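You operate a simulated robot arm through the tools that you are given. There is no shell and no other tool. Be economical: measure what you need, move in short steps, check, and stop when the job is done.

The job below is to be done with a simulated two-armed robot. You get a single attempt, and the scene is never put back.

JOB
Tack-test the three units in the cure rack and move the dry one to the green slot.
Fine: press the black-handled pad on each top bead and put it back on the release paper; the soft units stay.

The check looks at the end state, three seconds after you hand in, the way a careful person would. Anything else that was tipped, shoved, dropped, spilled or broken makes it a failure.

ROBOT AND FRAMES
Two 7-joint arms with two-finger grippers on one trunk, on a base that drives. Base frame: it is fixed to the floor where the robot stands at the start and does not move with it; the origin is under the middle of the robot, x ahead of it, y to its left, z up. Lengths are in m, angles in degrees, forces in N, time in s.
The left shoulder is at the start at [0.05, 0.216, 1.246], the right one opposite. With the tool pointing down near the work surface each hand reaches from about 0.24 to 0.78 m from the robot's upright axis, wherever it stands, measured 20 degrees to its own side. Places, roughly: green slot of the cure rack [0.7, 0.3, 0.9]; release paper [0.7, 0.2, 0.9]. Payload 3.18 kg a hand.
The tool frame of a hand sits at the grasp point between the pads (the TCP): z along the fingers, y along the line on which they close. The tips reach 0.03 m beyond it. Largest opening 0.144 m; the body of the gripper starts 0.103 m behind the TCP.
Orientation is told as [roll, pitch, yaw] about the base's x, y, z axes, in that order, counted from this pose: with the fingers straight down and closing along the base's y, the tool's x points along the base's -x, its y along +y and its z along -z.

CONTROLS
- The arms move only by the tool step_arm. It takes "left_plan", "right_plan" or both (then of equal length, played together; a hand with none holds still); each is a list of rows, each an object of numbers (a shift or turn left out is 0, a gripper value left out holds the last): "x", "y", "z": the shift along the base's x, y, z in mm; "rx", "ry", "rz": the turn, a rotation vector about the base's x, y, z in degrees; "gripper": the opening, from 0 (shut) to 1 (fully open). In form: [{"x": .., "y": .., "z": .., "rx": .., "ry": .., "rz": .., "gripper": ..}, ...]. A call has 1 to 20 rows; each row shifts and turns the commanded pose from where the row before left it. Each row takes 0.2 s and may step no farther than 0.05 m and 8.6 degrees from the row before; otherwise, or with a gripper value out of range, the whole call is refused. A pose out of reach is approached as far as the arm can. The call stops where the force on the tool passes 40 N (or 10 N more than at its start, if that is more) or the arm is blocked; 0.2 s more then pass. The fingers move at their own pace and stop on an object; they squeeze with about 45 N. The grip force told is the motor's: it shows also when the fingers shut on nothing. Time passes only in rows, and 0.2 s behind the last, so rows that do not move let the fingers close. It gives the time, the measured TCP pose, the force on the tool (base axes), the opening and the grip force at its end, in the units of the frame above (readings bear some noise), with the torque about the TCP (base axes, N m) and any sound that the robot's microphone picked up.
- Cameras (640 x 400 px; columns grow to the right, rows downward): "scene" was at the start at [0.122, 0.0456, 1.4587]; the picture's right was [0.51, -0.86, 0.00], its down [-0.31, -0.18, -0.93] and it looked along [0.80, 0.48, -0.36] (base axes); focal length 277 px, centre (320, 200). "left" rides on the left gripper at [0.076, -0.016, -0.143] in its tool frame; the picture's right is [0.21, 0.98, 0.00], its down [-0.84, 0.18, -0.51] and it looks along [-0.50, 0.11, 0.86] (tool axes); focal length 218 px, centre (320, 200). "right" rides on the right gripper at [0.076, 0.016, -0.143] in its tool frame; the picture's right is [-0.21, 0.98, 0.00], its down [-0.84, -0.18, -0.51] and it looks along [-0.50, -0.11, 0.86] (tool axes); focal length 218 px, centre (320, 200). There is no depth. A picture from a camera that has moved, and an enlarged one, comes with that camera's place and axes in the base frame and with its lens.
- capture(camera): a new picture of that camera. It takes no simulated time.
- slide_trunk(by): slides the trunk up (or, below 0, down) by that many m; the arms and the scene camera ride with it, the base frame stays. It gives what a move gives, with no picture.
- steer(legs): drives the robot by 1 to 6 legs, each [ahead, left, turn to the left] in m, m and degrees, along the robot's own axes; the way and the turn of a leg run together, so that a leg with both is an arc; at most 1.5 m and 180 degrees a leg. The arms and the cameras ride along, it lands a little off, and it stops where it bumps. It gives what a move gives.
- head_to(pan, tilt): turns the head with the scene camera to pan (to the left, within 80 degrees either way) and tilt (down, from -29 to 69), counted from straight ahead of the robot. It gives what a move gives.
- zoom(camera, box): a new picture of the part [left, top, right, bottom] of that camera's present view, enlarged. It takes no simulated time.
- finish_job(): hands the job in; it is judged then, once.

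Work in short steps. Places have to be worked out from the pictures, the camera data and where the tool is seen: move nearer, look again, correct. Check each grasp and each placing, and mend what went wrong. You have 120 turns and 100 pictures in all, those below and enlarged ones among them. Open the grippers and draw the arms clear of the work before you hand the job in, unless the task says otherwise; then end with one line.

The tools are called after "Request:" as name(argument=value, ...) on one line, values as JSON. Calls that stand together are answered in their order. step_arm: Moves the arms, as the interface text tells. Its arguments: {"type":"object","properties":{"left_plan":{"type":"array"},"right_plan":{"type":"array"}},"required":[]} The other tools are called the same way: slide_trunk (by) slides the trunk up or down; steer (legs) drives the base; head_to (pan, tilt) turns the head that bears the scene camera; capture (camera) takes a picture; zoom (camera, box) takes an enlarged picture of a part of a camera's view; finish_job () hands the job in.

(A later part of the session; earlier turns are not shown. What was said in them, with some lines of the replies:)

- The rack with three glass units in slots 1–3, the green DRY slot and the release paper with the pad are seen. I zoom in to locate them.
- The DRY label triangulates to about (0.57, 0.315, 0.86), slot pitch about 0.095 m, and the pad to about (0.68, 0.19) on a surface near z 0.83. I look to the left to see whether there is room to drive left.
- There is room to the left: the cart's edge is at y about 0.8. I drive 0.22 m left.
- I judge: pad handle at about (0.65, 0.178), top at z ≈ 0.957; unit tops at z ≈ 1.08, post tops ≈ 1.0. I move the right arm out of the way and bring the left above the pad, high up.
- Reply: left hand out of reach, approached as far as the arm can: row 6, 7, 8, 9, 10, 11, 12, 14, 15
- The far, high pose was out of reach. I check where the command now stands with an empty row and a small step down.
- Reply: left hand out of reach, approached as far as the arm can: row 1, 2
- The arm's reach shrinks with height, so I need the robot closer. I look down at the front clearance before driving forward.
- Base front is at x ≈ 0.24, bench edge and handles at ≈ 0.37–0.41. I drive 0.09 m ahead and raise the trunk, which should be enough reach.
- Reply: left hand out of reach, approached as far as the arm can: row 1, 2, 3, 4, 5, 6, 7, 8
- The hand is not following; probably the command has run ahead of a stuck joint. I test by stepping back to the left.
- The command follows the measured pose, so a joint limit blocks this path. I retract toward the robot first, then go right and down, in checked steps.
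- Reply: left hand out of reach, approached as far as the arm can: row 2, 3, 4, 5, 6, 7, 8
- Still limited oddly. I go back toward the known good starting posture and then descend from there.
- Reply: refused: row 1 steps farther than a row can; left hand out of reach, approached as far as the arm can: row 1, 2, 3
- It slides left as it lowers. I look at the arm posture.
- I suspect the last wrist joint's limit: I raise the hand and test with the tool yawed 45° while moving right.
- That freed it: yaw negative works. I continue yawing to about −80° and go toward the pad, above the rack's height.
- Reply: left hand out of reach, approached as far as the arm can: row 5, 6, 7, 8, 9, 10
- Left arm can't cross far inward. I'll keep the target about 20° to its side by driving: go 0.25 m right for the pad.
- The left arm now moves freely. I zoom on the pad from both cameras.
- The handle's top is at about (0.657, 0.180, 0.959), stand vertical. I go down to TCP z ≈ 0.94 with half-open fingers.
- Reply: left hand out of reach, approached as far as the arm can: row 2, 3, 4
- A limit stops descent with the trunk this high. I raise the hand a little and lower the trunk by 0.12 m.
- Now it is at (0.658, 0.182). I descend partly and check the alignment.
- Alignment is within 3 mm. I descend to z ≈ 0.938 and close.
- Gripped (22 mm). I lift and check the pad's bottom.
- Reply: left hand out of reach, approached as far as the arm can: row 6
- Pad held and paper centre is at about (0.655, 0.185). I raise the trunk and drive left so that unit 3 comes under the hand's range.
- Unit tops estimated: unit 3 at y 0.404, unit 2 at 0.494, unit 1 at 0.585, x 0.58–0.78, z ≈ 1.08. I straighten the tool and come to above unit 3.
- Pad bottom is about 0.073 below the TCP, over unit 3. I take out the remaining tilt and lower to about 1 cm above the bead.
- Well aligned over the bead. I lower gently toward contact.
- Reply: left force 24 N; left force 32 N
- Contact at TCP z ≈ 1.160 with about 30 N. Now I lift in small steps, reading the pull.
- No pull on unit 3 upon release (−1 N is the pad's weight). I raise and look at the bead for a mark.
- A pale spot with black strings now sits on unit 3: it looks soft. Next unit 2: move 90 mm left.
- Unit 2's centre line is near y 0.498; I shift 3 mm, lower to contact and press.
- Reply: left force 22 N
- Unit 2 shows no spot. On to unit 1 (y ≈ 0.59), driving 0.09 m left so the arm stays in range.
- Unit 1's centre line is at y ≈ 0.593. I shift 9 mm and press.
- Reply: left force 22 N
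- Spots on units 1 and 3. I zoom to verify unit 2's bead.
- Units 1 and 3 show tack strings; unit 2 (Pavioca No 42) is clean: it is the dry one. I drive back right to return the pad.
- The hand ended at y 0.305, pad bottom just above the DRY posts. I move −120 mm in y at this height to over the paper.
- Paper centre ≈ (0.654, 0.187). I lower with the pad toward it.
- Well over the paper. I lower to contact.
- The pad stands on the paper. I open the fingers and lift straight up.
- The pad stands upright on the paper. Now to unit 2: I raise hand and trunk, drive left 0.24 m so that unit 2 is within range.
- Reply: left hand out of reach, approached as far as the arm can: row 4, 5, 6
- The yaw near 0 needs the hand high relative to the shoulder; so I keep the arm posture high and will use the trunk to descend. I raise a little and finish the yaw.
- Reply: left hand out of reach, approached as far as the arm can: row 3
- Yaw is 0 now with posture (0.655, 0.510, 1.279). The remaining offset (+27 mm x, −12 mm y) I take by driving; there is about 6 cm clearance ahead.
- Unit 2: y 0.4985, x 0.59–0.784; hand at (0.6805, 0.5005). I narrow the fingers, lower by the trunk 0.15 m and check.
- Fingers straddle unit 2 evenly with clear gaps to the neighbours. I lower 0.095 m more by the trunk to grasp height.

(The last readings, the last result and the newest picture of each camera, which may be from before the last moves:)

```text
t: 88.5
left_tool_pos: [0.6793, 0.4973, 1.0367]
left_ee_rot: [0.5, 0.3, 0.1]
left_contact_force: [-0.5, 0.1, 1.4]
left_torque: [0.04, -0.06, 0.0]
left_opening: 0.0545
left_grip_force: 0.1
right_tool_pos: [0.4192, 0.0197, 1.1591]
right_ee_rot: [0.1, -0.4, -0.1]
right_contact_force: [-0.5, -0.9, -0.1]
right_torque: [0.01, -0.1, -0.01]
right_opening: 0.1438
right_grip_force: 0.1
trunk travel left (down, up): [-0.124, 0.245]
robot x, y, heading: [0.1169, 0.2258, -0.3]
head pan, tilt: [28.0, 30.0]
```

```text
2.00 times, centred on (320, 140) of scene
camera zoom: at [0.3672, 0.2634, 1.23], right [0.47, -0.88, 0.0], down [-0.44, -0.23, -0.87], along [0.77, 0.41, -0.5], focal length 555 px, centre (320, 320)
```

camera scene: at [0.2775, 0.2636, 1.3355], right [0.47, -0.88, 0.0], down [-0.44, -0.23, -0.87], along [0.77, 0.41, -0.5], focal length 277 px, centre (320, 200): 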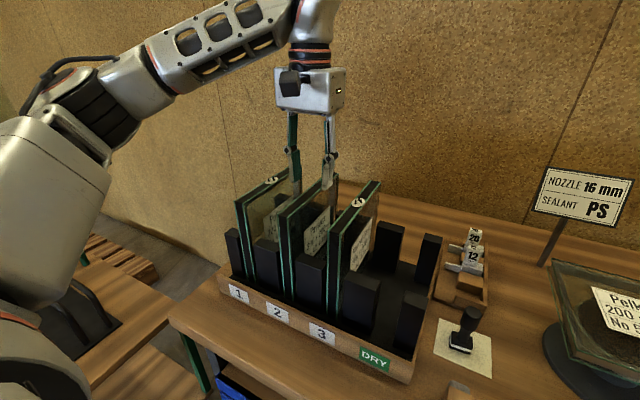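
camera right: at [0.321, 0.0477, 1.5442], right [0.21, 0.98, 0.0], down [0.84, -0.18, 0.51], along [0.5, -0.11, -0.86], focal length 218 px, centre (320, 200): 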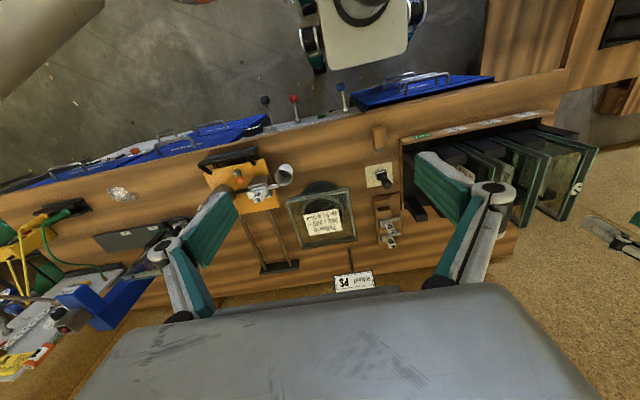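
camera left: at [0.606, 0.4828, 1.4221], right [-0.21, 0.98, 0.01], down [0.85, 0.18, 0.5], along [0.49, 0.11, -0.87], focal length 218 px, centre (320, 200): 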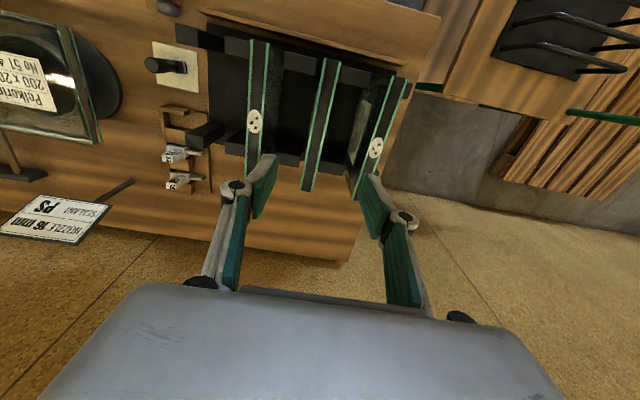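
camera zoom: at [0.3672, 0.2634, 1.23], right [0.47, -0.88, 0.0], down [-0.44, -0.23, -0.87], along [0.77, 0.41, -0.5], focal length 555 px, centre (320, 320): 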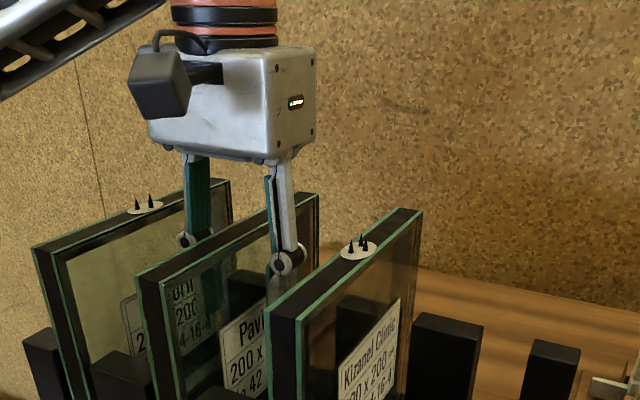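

The centre line projects within 2 mm of the TCP. I close on the unit.

Request:
step_arm(left_plan=[{"y": 1, "gripper": 0.25}, {"gripper": 0}, {}, {}])

Request:
slide_trunk(by=0.02)

Request:
capture(camera="scene")

```text
t: 89.5
left_tool_pos: [0.6796, 0.4992, 1.0322]
left_ee_rot: [0.5, 0.6, 0.1]
left_contact_force: [2.5, 1.1, -0.1]
left_torque: [0.0, 0.24, -0.06]
left_opening: 0.0237
left_grip_force: 45.1
right_tool_pos: [0.4225, 0.0187, 1.1566]
right_ee_rot: [0.0, 0.1, -0.1]
right_contact_force: [0.1, 0.7, 0.3]
right_torque: [0.03, 0.0, 0.03]
right_opening: 0.1439
right_grip_force: 0.1
trunk travel left (down, up): [-0.124, 0.245]
robot x, y, heading: [0.1158, 0.2228, -0.3]
head pan, tilt: [28.0, 30.0]
```

```text
t: 90.2
left_tool_pos: [0.6835, 0.5008, 1.0497]
left_ee_rot: [0.6, 1.0, 0.1]
left_contact_force: [1.5, 0.5, -10.2]
left_torque: [0.0, 0.08, 0.03]
left_opening: 0.0236
left_grip_force: 45.1
right_tool_pos: [0.4241, 0.0193, 1.1747]
right_ee_rot: [0.0, 0.4, -0.2]
right_contact_force: [0.6, -0.3, 0.1]
right_torque: [-0.04, 0.1, 0.02]
right_opening: 0.1439
right_grip_force: 0.0
trunk travel left (down, up): [-0.144, 0.225]
robot x, y, heading: [0.1155, 0.2229, -0.3]
head pan, tilt: [28.0, 30.0]
```

```text
49 pictures are left
camera scene: at [0.3506, 0.2641, 1.2519], right [0.47, -0.88, 0.0], down [-0.44, -0.23, -0.86], along [0.76, 0.4, -0.5], focal length 277 px, centre (320, 200)
```

scene: 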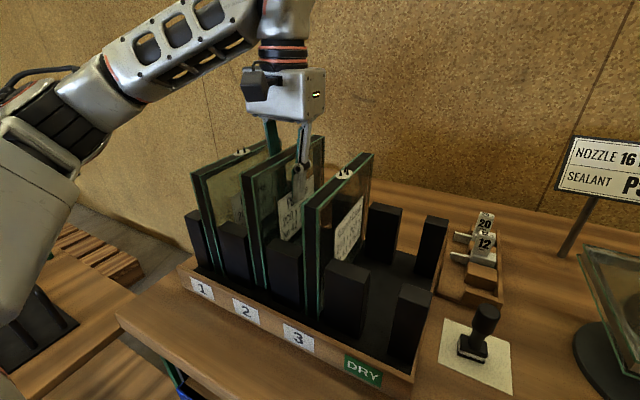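

Unit 2 is held (≈10 N). I lift by the trunk fully, in two stages.

Request:
slide_trunk(by=0.1)

Request:
capture(camera="scene")

Request:
slide_trunk(by=0.125)

Request:
capture(camera="scene")

```text
t: 91.5
left_tool_pos: [0.6817, 0.4995, 1.1509]
left_ee_rot: [0.5, 0.8, 0.2]
left_contact_force: [1.1, 0.1, -9.6]
left_torque: [0.03, 0.08, -0.01]
left_opening: 0.0237
left_grip_force: 45.2
right_tool_pos: [0.4215, 0.0201, 1.2763]
right_ee_rot: [-0.1, 0.1, -0.1]
right_contact_force: [0.0, 0.1, -0.3]
right_torque: [-0.02, 0.05, -0.01]
right_opening: 0.1436
right_grip_force: 0.1
trunk travel left (down, up): [-0.244, 0.125]
robot x, y, heading: [0.1179, 0.2259, -0.3]
head pan, tilt: [28.0, 30.0]
```

```text
48 pictures are left
camera scene: at [0.2642, 0.2642, 1.3606], right [0.47, -0.88, 0.0], down [-0.44, -0.23, -0.87], along [0.76, 0.4, -0.5], focal length 277 px, centre (320, 200)
```

scene: 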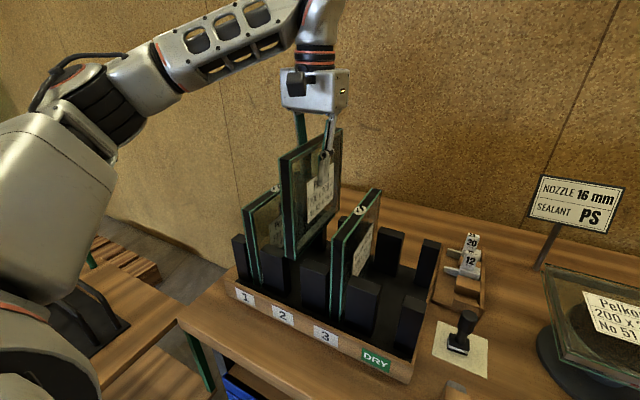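

```text
t: 93.0
left_tool_pos: [0.6817, 0.4999, 1.279]
left_ee_rot: [0.5, 0.8, 0.2]
left_contact_force: [-0.3, -0.7, -9.8]
left_torque: [0.04, 0.07, -0.01]
left_opening: 0.0238
left_grip_force: 45.2
right_tool_pos: [0.4211, 0.0201, 1.401]
right_ee_rot: [-0.1, 0.2, 0.0]
right_contact_force: [0.8, -0.4, 0.7]
right_torque: [-0.01, -0.02, 0.02]
right_opening: 0.1441
right_grip_force: 0.0
trunk travel left (down, up): [-0.369, 0.0]
robot x, y, heading: [0.1146, 0.2227, 0.2]
head pan, tilt: [28.0, 30.0]
```

```text
47 pictures are left
camera scene: at [0.2394, 0.2642, 1.4869], right [0.47, -0.88, 0.0], down [-0.44, -0.23, -0.87], along [0.77, 0.41, -0.5], focal length 277 px, centre (320, 200)
```

scene: 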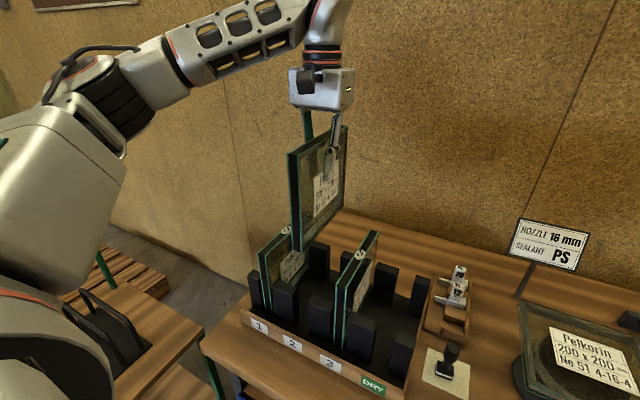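

Clear above unit 3 by about 4 cm. DRY slot by pitch (95 mm) is at y ≈ 0.308; I drive 0.191 m right.

Request:
steer(legs=[[0, -0.191, 0]])

Request:
capture(camera="left")

Request:
capture(camera="scene")

```text
t: 95.3
left_tool_pos: [0.6806, 0.3139, 1.278]
left_ee_rot: [0.4, 0.6, 0.2]
left_contact_force: [0.3, -0.8, -9.3]
left_torque: [-0.02, 0.03, -0.02]
left_opening: 0.0237
left_grip_force: 44.6
right_tool_pos: [0.4212, -0.1658, 1.4013]
right_ee_rot: [-0.1, 0.0, 0.0]
right_contact_force: [-0.8, -0.6, 0.5]
right_torque: [-0.02, 0.01, 0.01]
right_opening: 0.1442
right_grip_force: 0.0
trunk travel left (down, up): [-0.369, 0.0]
robot x, y, heading: [0.1125, 0.0386, -0.1]
head pan, tilt: [28.0, 30.0]
```

```text
46 pictures are left
camera left: at [0.6065, 0.2955, 1.4218], right [-0.21, 0.98, 0.01], down [0.85, 0.18, 0.5], along [0.49, 0.12, -0.87], focal length 218 px, centre (320, 200)
```

left: 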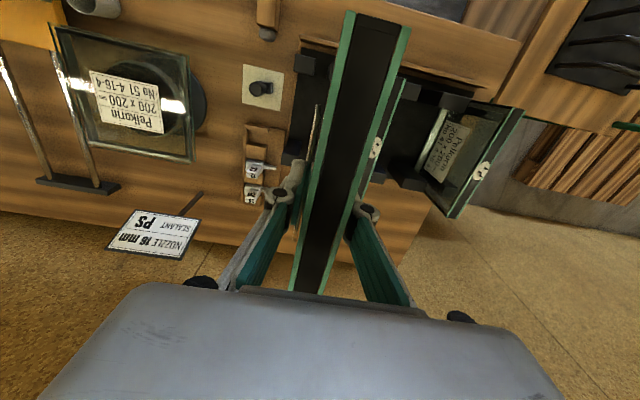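

```text
45 pictures are left
camera scene: at [0.239, 0.077, 1.487], right [0.47, -0.88, 0.0], down [-0.44, -0.23, -0.87], along [0.76, 0.41, -0.5], focal length 277 px, centre (320, 200)
```

scene: 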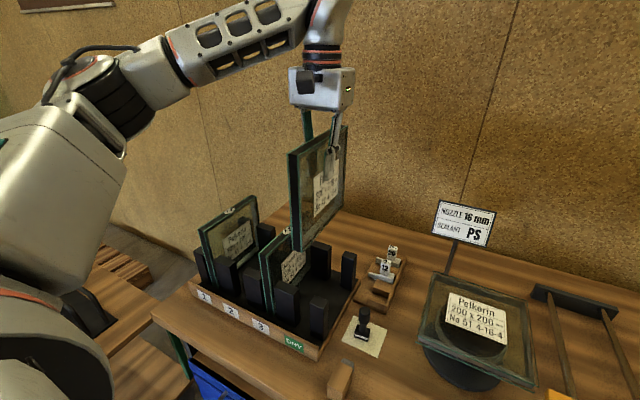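

At y 0.314, about 5 mm short. I shift the arm −5.5 mm and zoom to check against the DRY posts.

Request:
step_arm(left_plan=[{"y": -5.5}, {}])

Request:
zoom(camera="scene", box=[240, 200, 400, 360])

Request:
zoom(camera="left", box=[240, 0, 440, 200])

```text
t: 95.9
left_tool_pos: [0.6812, 0.3084, 1.2781]
left_ee_rot: [0.7, 0.9, 0.2]
left_contact_force: [0.8, -0.2, -8.9]
left_torque: [0.01, 0.05, -0.03]
left_opening: 0.0237
left_grip_force: 45.0
right_tool_pos: [0.4212, -0.1664, 1.4006]
right_ee_rot: [0.0, 0.0, -0.1]
right_contact_force: [-0.1, 1.1, 0.1]
right_torque: [0.0, -0.01, -0.03]
right_opening: 0.1439
right_grip_force: 0.1
trunk travel left (down, up): [-0.369, 0.0]
robot x, y, heading: [0.118, 0.0375, -0.0]
head pan, tilt: [28.0, 30.0]
```

```text
2.50 times, centred on (320, 280) of scene
camera zoom: at [0.2389, 0.0771, 1.487], right [0.47, -0.88, 0.0], down [-0.44, -0.23, -0.87], along [0.76, 0.41, -0.5], focal length 693 px, centre (320, 0)
```

zoom: 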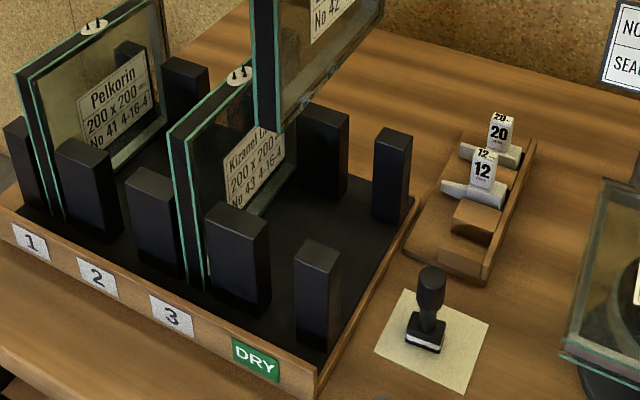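

```text
2.00 times, centred on (340, 100) of left
camera zoom: at [0.6077, 0.2905, 1.4222], right [-0.21, 0.98, 0.01], down [0.85, 0.17, 0.5], along [0.48, 0.12, -0.87], focal length 436 px, centre (280, 400)
```

zoom: 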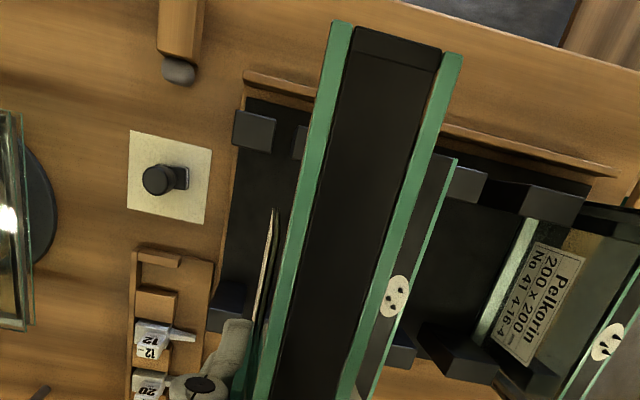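

Posts put the DRY slot centre at y ≈ 0.305–0.309, gap ≈ 4 cm; the hand is at 0.308. I lower by 0.10 m to just above the posts and check.

Request:
slide_trunk(by=-0.1)

Request:
zoom(camera="scene", box=[200, 160, 400, 360])

Request:
capture(camera="right")

```text
t: 97.2
left_tool_pos: [0.6802, 0.3076, 1.1787]
left_ee_rot: [0.5, 0.5, 0.2]
left_contact_force: [0.1, 0.3, -8.8]
left_torque: [0.02, 0.03, 0.0]
left_opening: 0.0237
left_grip_force: 44.4
right_tool_pos: [0.4207, -0.1671, 1.3022]
right_ee_rot: [0.0, 0.0, -0.1]
right_contact_force: [0.0, 0.5, 0.0]
right_torque: [0.02, -0.05, 0.01]
right_opening: 0.1439
right_grip_force: 0.1
trunk travel left (down, up): [-0.269, 0.1]
robot x, y, heading: [0.1124, 0.0359, -0.2]
head pan, tilt: [28.0, 30.0]
```

```text
2.00 times, centred on (300, 260) of scene
camera zoom: at [0.2503, 0.077, 1.3869], right [0.47, -0.88, 0.0], down [-0.44, -0.23, -0.87], along [0.77, 0.41, -0.5], focal length 555 px, centre (360, 80)
```

zoom: 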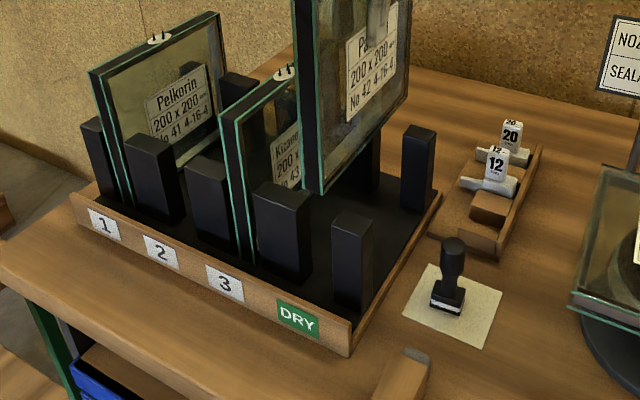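

```text
41 pictures are left
camera right: at [0.3448, -0.15, 1.4446], right [0.21, 0.98, 0.0], down [0.84, -0.18, 0.51], along [0.5, -0.11, -0.86], focal length 218 px, centre (320, 200)
```

right: 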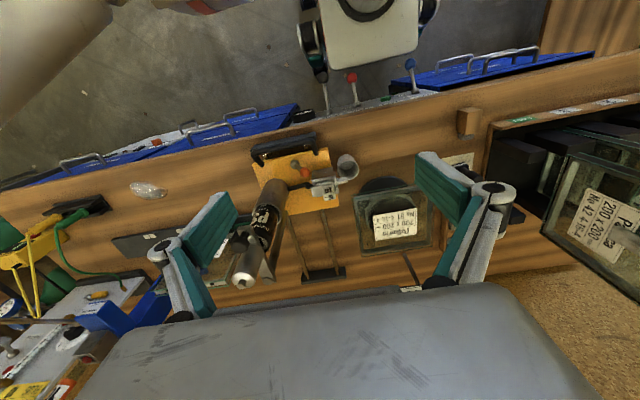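

The unit's bottom lines up with the slot (±2 mm). I lower another 0.06 m between the posts and watch the force.

Request:
slide_trunk(by=-0.05)

Request:
zoom(camera="scene", box=[200, 120, 400, 320])

```text
t: 98.1
left_tool_pos: [0.6792, 0.3064, 1.1299]
left_ee_rot: [0.5, 0.5, 0.1]
left_contact_force: [-0.5, 0.1, -7.8]
left_torque: [-0.03, 0.04, 0.0]
left_opening: 0.0237
left_grip_force: 44.3
right_tool_pos: [0.4199, -0.1675, 1.2516]
right_ee_rot: [0.0, -0.1, -0.2]
right_contact_force: [-1.0, -0.3, 0.1]
right_torque: [-0.01, -0.06, 0.03]
right_opening: 0.1441
right_grip_force: 0.1
trunk travel left (down, up): [-0.219, 0.15]
robot x, y, heading: [0.1172, 0.0374, -0.1]
head pan, tilt: [28.0, 30.0]
```

```text
2.00 times, centred on (300, 220) of scene
camera zoom: at [0.2773, 0.077, 1.3354], right [0.47, -0.88, 0.0], down [-0.44, -0.23, -0.87], along [0.77, 0.41, -0.5], focal length 555 px, centre (360, 160)
```

zoom: 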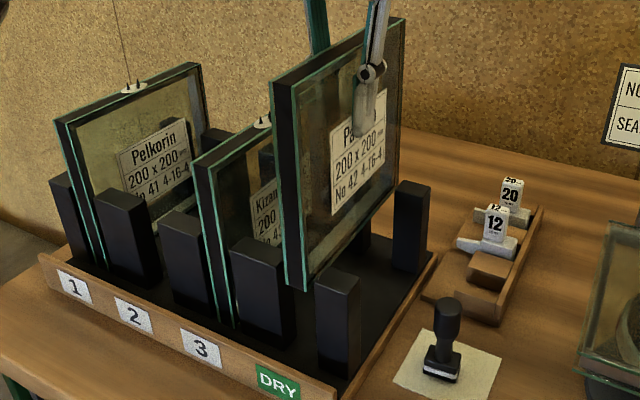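

It is entering between the posts without contact. I continue down 0.07 m.

Request:
slide_trunk(by=-0.07)

Request:
zoom(camera="scene", box=[200, 80, 400, 280])

```text
t: 99.2
left_tool_pos: [0.679, 0.3077, 1.0608]
left_ee_rot: [0.5, 0.4, 0.3]
left_contact_force: [-2.2, 0.4, -8.4]
left_torque: [-0.01, 0.02, 0.0]
left_opening: 0.0239
left_grip_force: 45.1
right_tool_pos: [0.4192, -0.1661, 1.183]
right_ee_rot: [-0.1, -0.2, 0.1]
right_contact_force: [0.2, -1.0, -0.8]
right_torque: [0.0, -0.06, 0.02]
right_opening: 0.144
right_grip_force: 0.1
trunk travel left (down, up): [-0.149, 0.22]
robot x, y, heading: [0.1152, 0.039, -0.0]
head pan, tilt: [28.0, 30.0]
```

```text
2.00 times, centred on (300, 180) of scene
camera zoom: at [0.3404, 0.0768, 1.2595], right [0.47, -0.88, 0.0], down [-0.44, -0.23, -0.87], along [0.77, 0.41, -0.5], focal length 555 px, centre (360, 240)
```

zoom: 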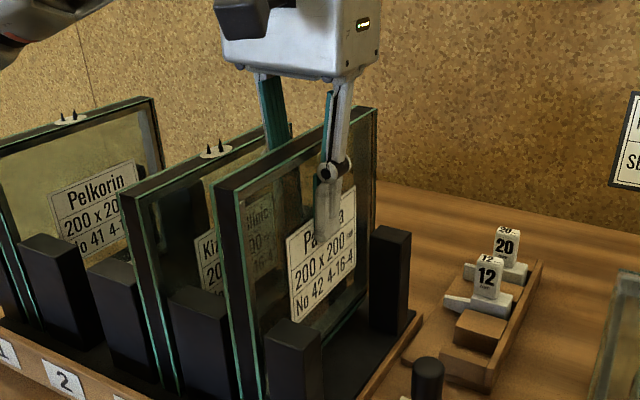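

Fine so far. Last ~28 mm: lower 20 mm then small steps until the weight goes off.

Request:
slide_trunk(by=-0.02)

Request:
slide_trunk(by=-0.005)

Request:
slide_trunk(by=-0.003)

```text
t: 99.9
left_tool_pos: [0.68, 0.309, 1.0389]
left_ee_rot: [0.5, 0.7, 0.3]
left_contact_force: [-0.7, -0.2, -8.1]
left_torque: [-0.01, 0.0, 0.0]
left_opening: 0.0238
left_grip_force: 45.0
right_tool_pos: [0.4206, -0.1665, 1.1615]
right_ee_rot: [0.0, 0.0, 0.0]
right_contact_force: [0.3, 0.4, 0.1]
right_torque: [0.0, -0.01, 0.01]
right_opening: 0.144
right_grip_force: 0.2
trunk travel left (down, up): [-0.129, 0.24]
robot x, y, heading: [0.1158, 0.0328, 0.0]
head pan, tilt: [28.0, 30.0]
```

```text
t: 100.4
left_tool_pos: [0.6803, 0.308, 1.0335]
left_ee_rot: [0.6, 0.7, 0.1]
left_contact_force: [0.1, -0.1, -6.1]
left_torque: [-0.09, 0.28, 0.0]
left_opening: 0.0235
left_grip_force: 44.5
right_tool_pos: [0.4226, -0.1667, 1.1573]
right_ee_rot: [0.1, 0.0, 0.0]
right_contact_force: [0.5, 0.9, 0.7]
right_torque: [0.01, -0.01, 0.0]
right_opening: 0.1443
right_grip_force: 0.0
trunk travel left (down, up): [-0.124, 0.245]
robot x, y, heading: [0.118, 0.0352, -0.2]
head pan, tilt: [28.0, 30.0]
```

```text
t: 101.0
left_tool_pos: [0.6806, 0.3078, 1.0326]
left_ee_rot: [0.5, 0.3, 0.2]
left_contact_force: [7.1, 1.9, 12.8]
left_torque: [0.0, 1.02, -0.04]
left_opening: 0.0239
left_grip_force: 45.4
right_tool_pos: [0.4213, -0.1666, 1.1538]
right_ee_rot: [0.0, 0.1, 0.0]
right_contact_force: [-0.4, 0.0, 0.3]
right_torque: [0.01, -0.03, -0.05]
right_opening: 0.144
right_grip_force: 0.2
trunk travel left (down, up): [-0.121, 0.248]
robot x, y, heading: [0.1134, 0.0373, -0.1]
head pan, tilt: [28.0, 30.0]
```

The unit is seated (z 1.033, same as in slot 2). I open the fingers to 55 mm and look before rising.

Request:
step_arm(left_plan=[{"z": 1, "gripper": 0.2}, {"gripper": 0.36}, {}, {}])

Request:
capture(camera="left")

Request:
capture(camera="scene")

```text
t: 102.0
left_tool_pos: [0.6799, 0.3081, 1.0317]
left_ee_rot: [0.5, 0.7, 0.2]
left_contact_force: [-0.6, 0.0, 0.3]
left_torque: [-0.02, 0.0, -0.02]
left_opening: 0.0519
left_grip_force: 0.0
right_tool_pos: [0.4206, -0.1673, 1.1536]
right_ee_rot: [0.0, 0.1, -0.2]
right_contact_force: [0.4, 0.0, -0.2]
right_torque: [0.0, 0.03, -0.03]
right_opening: 0.144
right_grip_force: 0.1
trunk travel left (down, up): [-0.121, 0.248]
robot x, y, heading: [0.1156, 0.0352, -0.1]
head pan, tilt: [28.0, 30.0]
```

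```text
38 pictures are left
camera left: at [0.6055, 0.2901, 1.1749], right [-0.21, 0.98, 0.01], down [0.85, 0.18, 0.5], along [0.49, 0.12, -0.87], focal length 218 px, centre (320, 200)
```

left: 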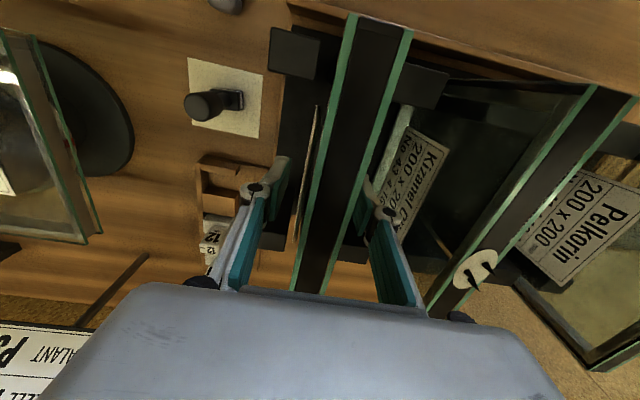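

```text
37 pictures are left
camera scene: at [0.3725, 0.0767, 1.2254], right [0.47, -0.88, 0.0], down [-0.44, -0.23, -0.87], along [0.76, 0.41, -0.5], focal length 277 px, centre (320, 200)
```

scene: 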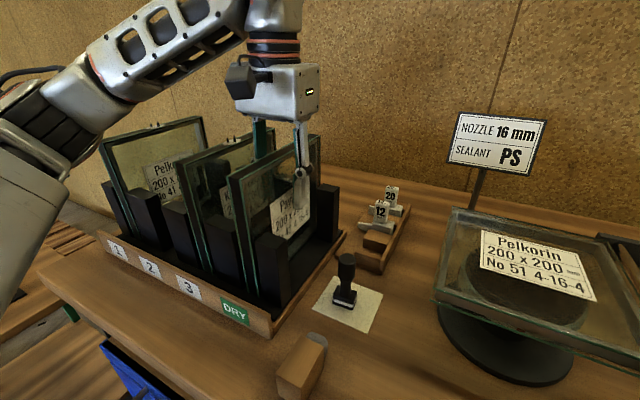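

The unit stands free between the posts. I withdraw upward by the trunk.

Request:
slide_trunk(by=0.06)

Request:
slide_trunk(by=0.188)

Request:
capture(camera="scene")

Request:
capture(camera="left")

```text
t: 103.0
left_tool_pos: [0.6805, 0.3089, 1.0886]
left_ee_rot: [0.7, 0.9, 0.1]
left_contact_force: [1.0, -0.6, -0.8]
left_torque: [-0.04, 0.06, -0.01]
left_opening: 0.052
left_grip_force: 0.0
right_tool_pos: [0.4229, -0.1671, 1.2121]
right_ee_rot: [0.0, 0.2, -0.1]
right_contact_force: [-0.6, -0.5, -0.6]
right_torque: [0.01, 0.06, -0.03]
right_opening: 0.1439
right_grip_force: 0.0
trunk travel left (down, up): [-0.181, 0.188]
robot x, y, heading: [0.1167, 0.0365, 0.0]
head pan, tilt: [28.0, 30.0]
```

```text
t: 105.0
left_tool_pos: [0.6801, 0.3078, 1.2803]
left_ee_rot: [0.6, 0.7, 0.2]
left_contact_force: [-0.7, 0.1, -0.8]
left_torque: [0.01, 0.02, -0.02]
left_opening: 0.0519
left_grip_force: 0.0
right_tool_pos: [0.4216, -0.1674, 1.4017]
right_ee_rot: [0.0, 0.0, -0.1]
right_contact_force: [0.5, 0.2, -0.9]
right_torque: [0.01, -0.02, 0.01]
right_opening: 0.1438
right_grip_force: 0.0
trunk travel left (down, up): [-0.369, 0.0]
robot x, y, heading: [0.1123, 0.0328, -0.1]
head pan, tilt: [28.0, 30.0]
```

```text
36 pictures are left
camera scene: at [0.2383, 0.0768, 1.487], right [0.47, -0.88, 0.0], down [-0.44, -0.23, -0.87], along [0.76, 0.41, -0.5], focal length 277 px, centre (320, 200)
```

scene: 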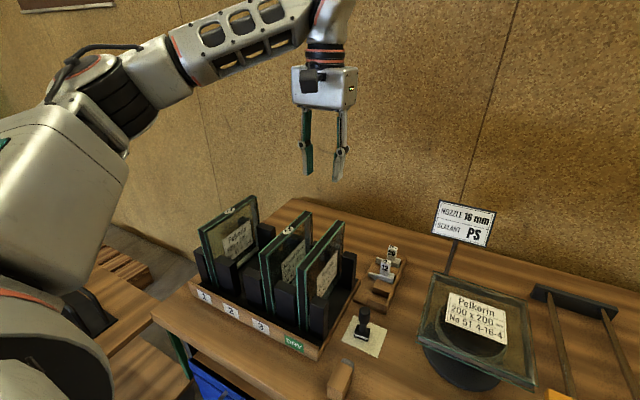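

```text
35 pictures are left
camera left: at [0.6066, 0.2901, 1.4235], right [-0.21, 0.98, 0.01], down [0.85, 0.18, 0.5], along [0.48, 0.12, -0.87], focal length 218 px, centre (320, 200)
```

left: 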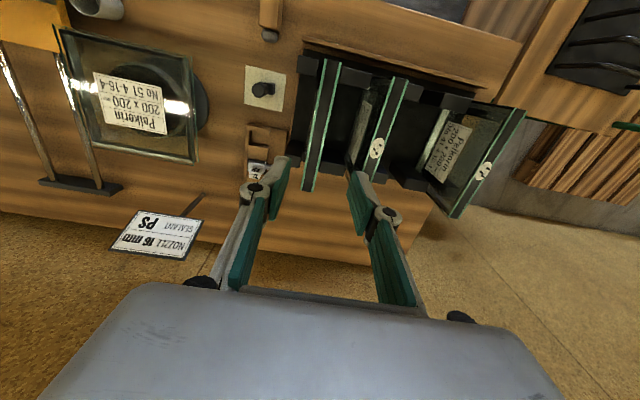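

All three units stand upright, unit 2 in the DRY slot, pad on the paper. I open the gripper and back away to draw the arms clear.

Request:
step_arm(left_plan=[{"gripper": 1}, {}, {}])

Request:
steer(legs=[[-0.25, 0, 0]])

Request:
capture(camera="scene")

```text
t: 105.8
left_tool_pos: [0.6802, 0.3093, 1.2804]
left_ee_rot: [0.7, 0.9, 0.0]
left_contact_force: [-0.3, 1.1, -0.4]
left_torque: [0.02, 0.01, -0.01]
left_opening: 0.1439
left_grip_force: 0.0
right_tool_pos: [0.4208, -0.166, 1.4022]
right_ee_rot: [0.0, -0.1, -0.1]
right_contact_force: [0.0, -0.2, 0.9]
right_torque: [0.01, 0.03, 0.04]
right_opening: 0.1442
right_grip_force: 0.0
trunk travel left (down, up): [-0.369, 0.0]
robot x, y, heading: [0.117, 0.035, 0.0]
head pan, tilt: [28.0, 30.0]
```

```text
t: 107.6
left_tool_pos: [0.4312, 0.3076, 1.2808]
left_ee_rot: [0.5, 0.6, 0.0]
left_contact_force: [-0.9, 0.7, 0.2]
left_torque: [-0.02, -0.03, 0.02]
left_opening: 0.1436
left_grip_force: 0.0
right_tool_pos: [0.1717, -0.1681, 1.4015]
right_ee_rot: [-0.1, -0.1, -0.1]
right_contact_force: [-0.4, -0.5, -0.1]
right_torque: [-0.02, -0.05, -0.01]
right_opening: 0.1441
right_grip_force: 0.1
trunk travel left (down, up): [-0.369, 0.0]
robot x, y, heading: [-0.1338, 0.034, 0.1]
head pan, tilt: [28.0, 30.0]
```

```text
34 pictures are left
camera scene: at [-0.0108, 0.077, 1.4871], right [0.47, -0.88, 0.0], down [-0.44, -0.23, -0.87], along [0.77, 0.41, -0.5], focal length 277 px, centre (320, 200)
```

scene: 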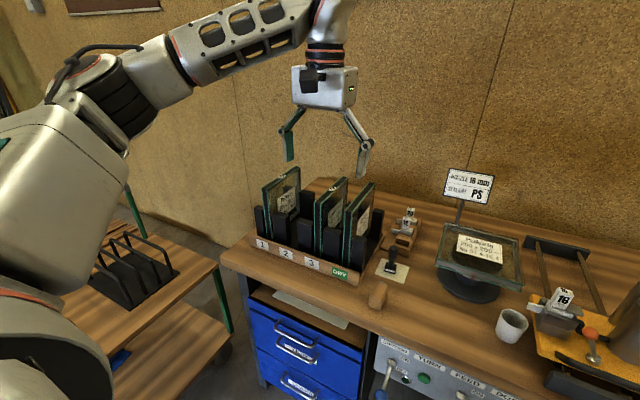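

Everything is in place and the arms are clear, so I hand the job in.

Request:
finish_job()

```text
The job is handed in.
```

I tack-tested all three units: 1 and 3 are soft and stay in their slots, and the dry one, unit 2 (No 42), is now in the green DRY slot with the pad back on the release paper.
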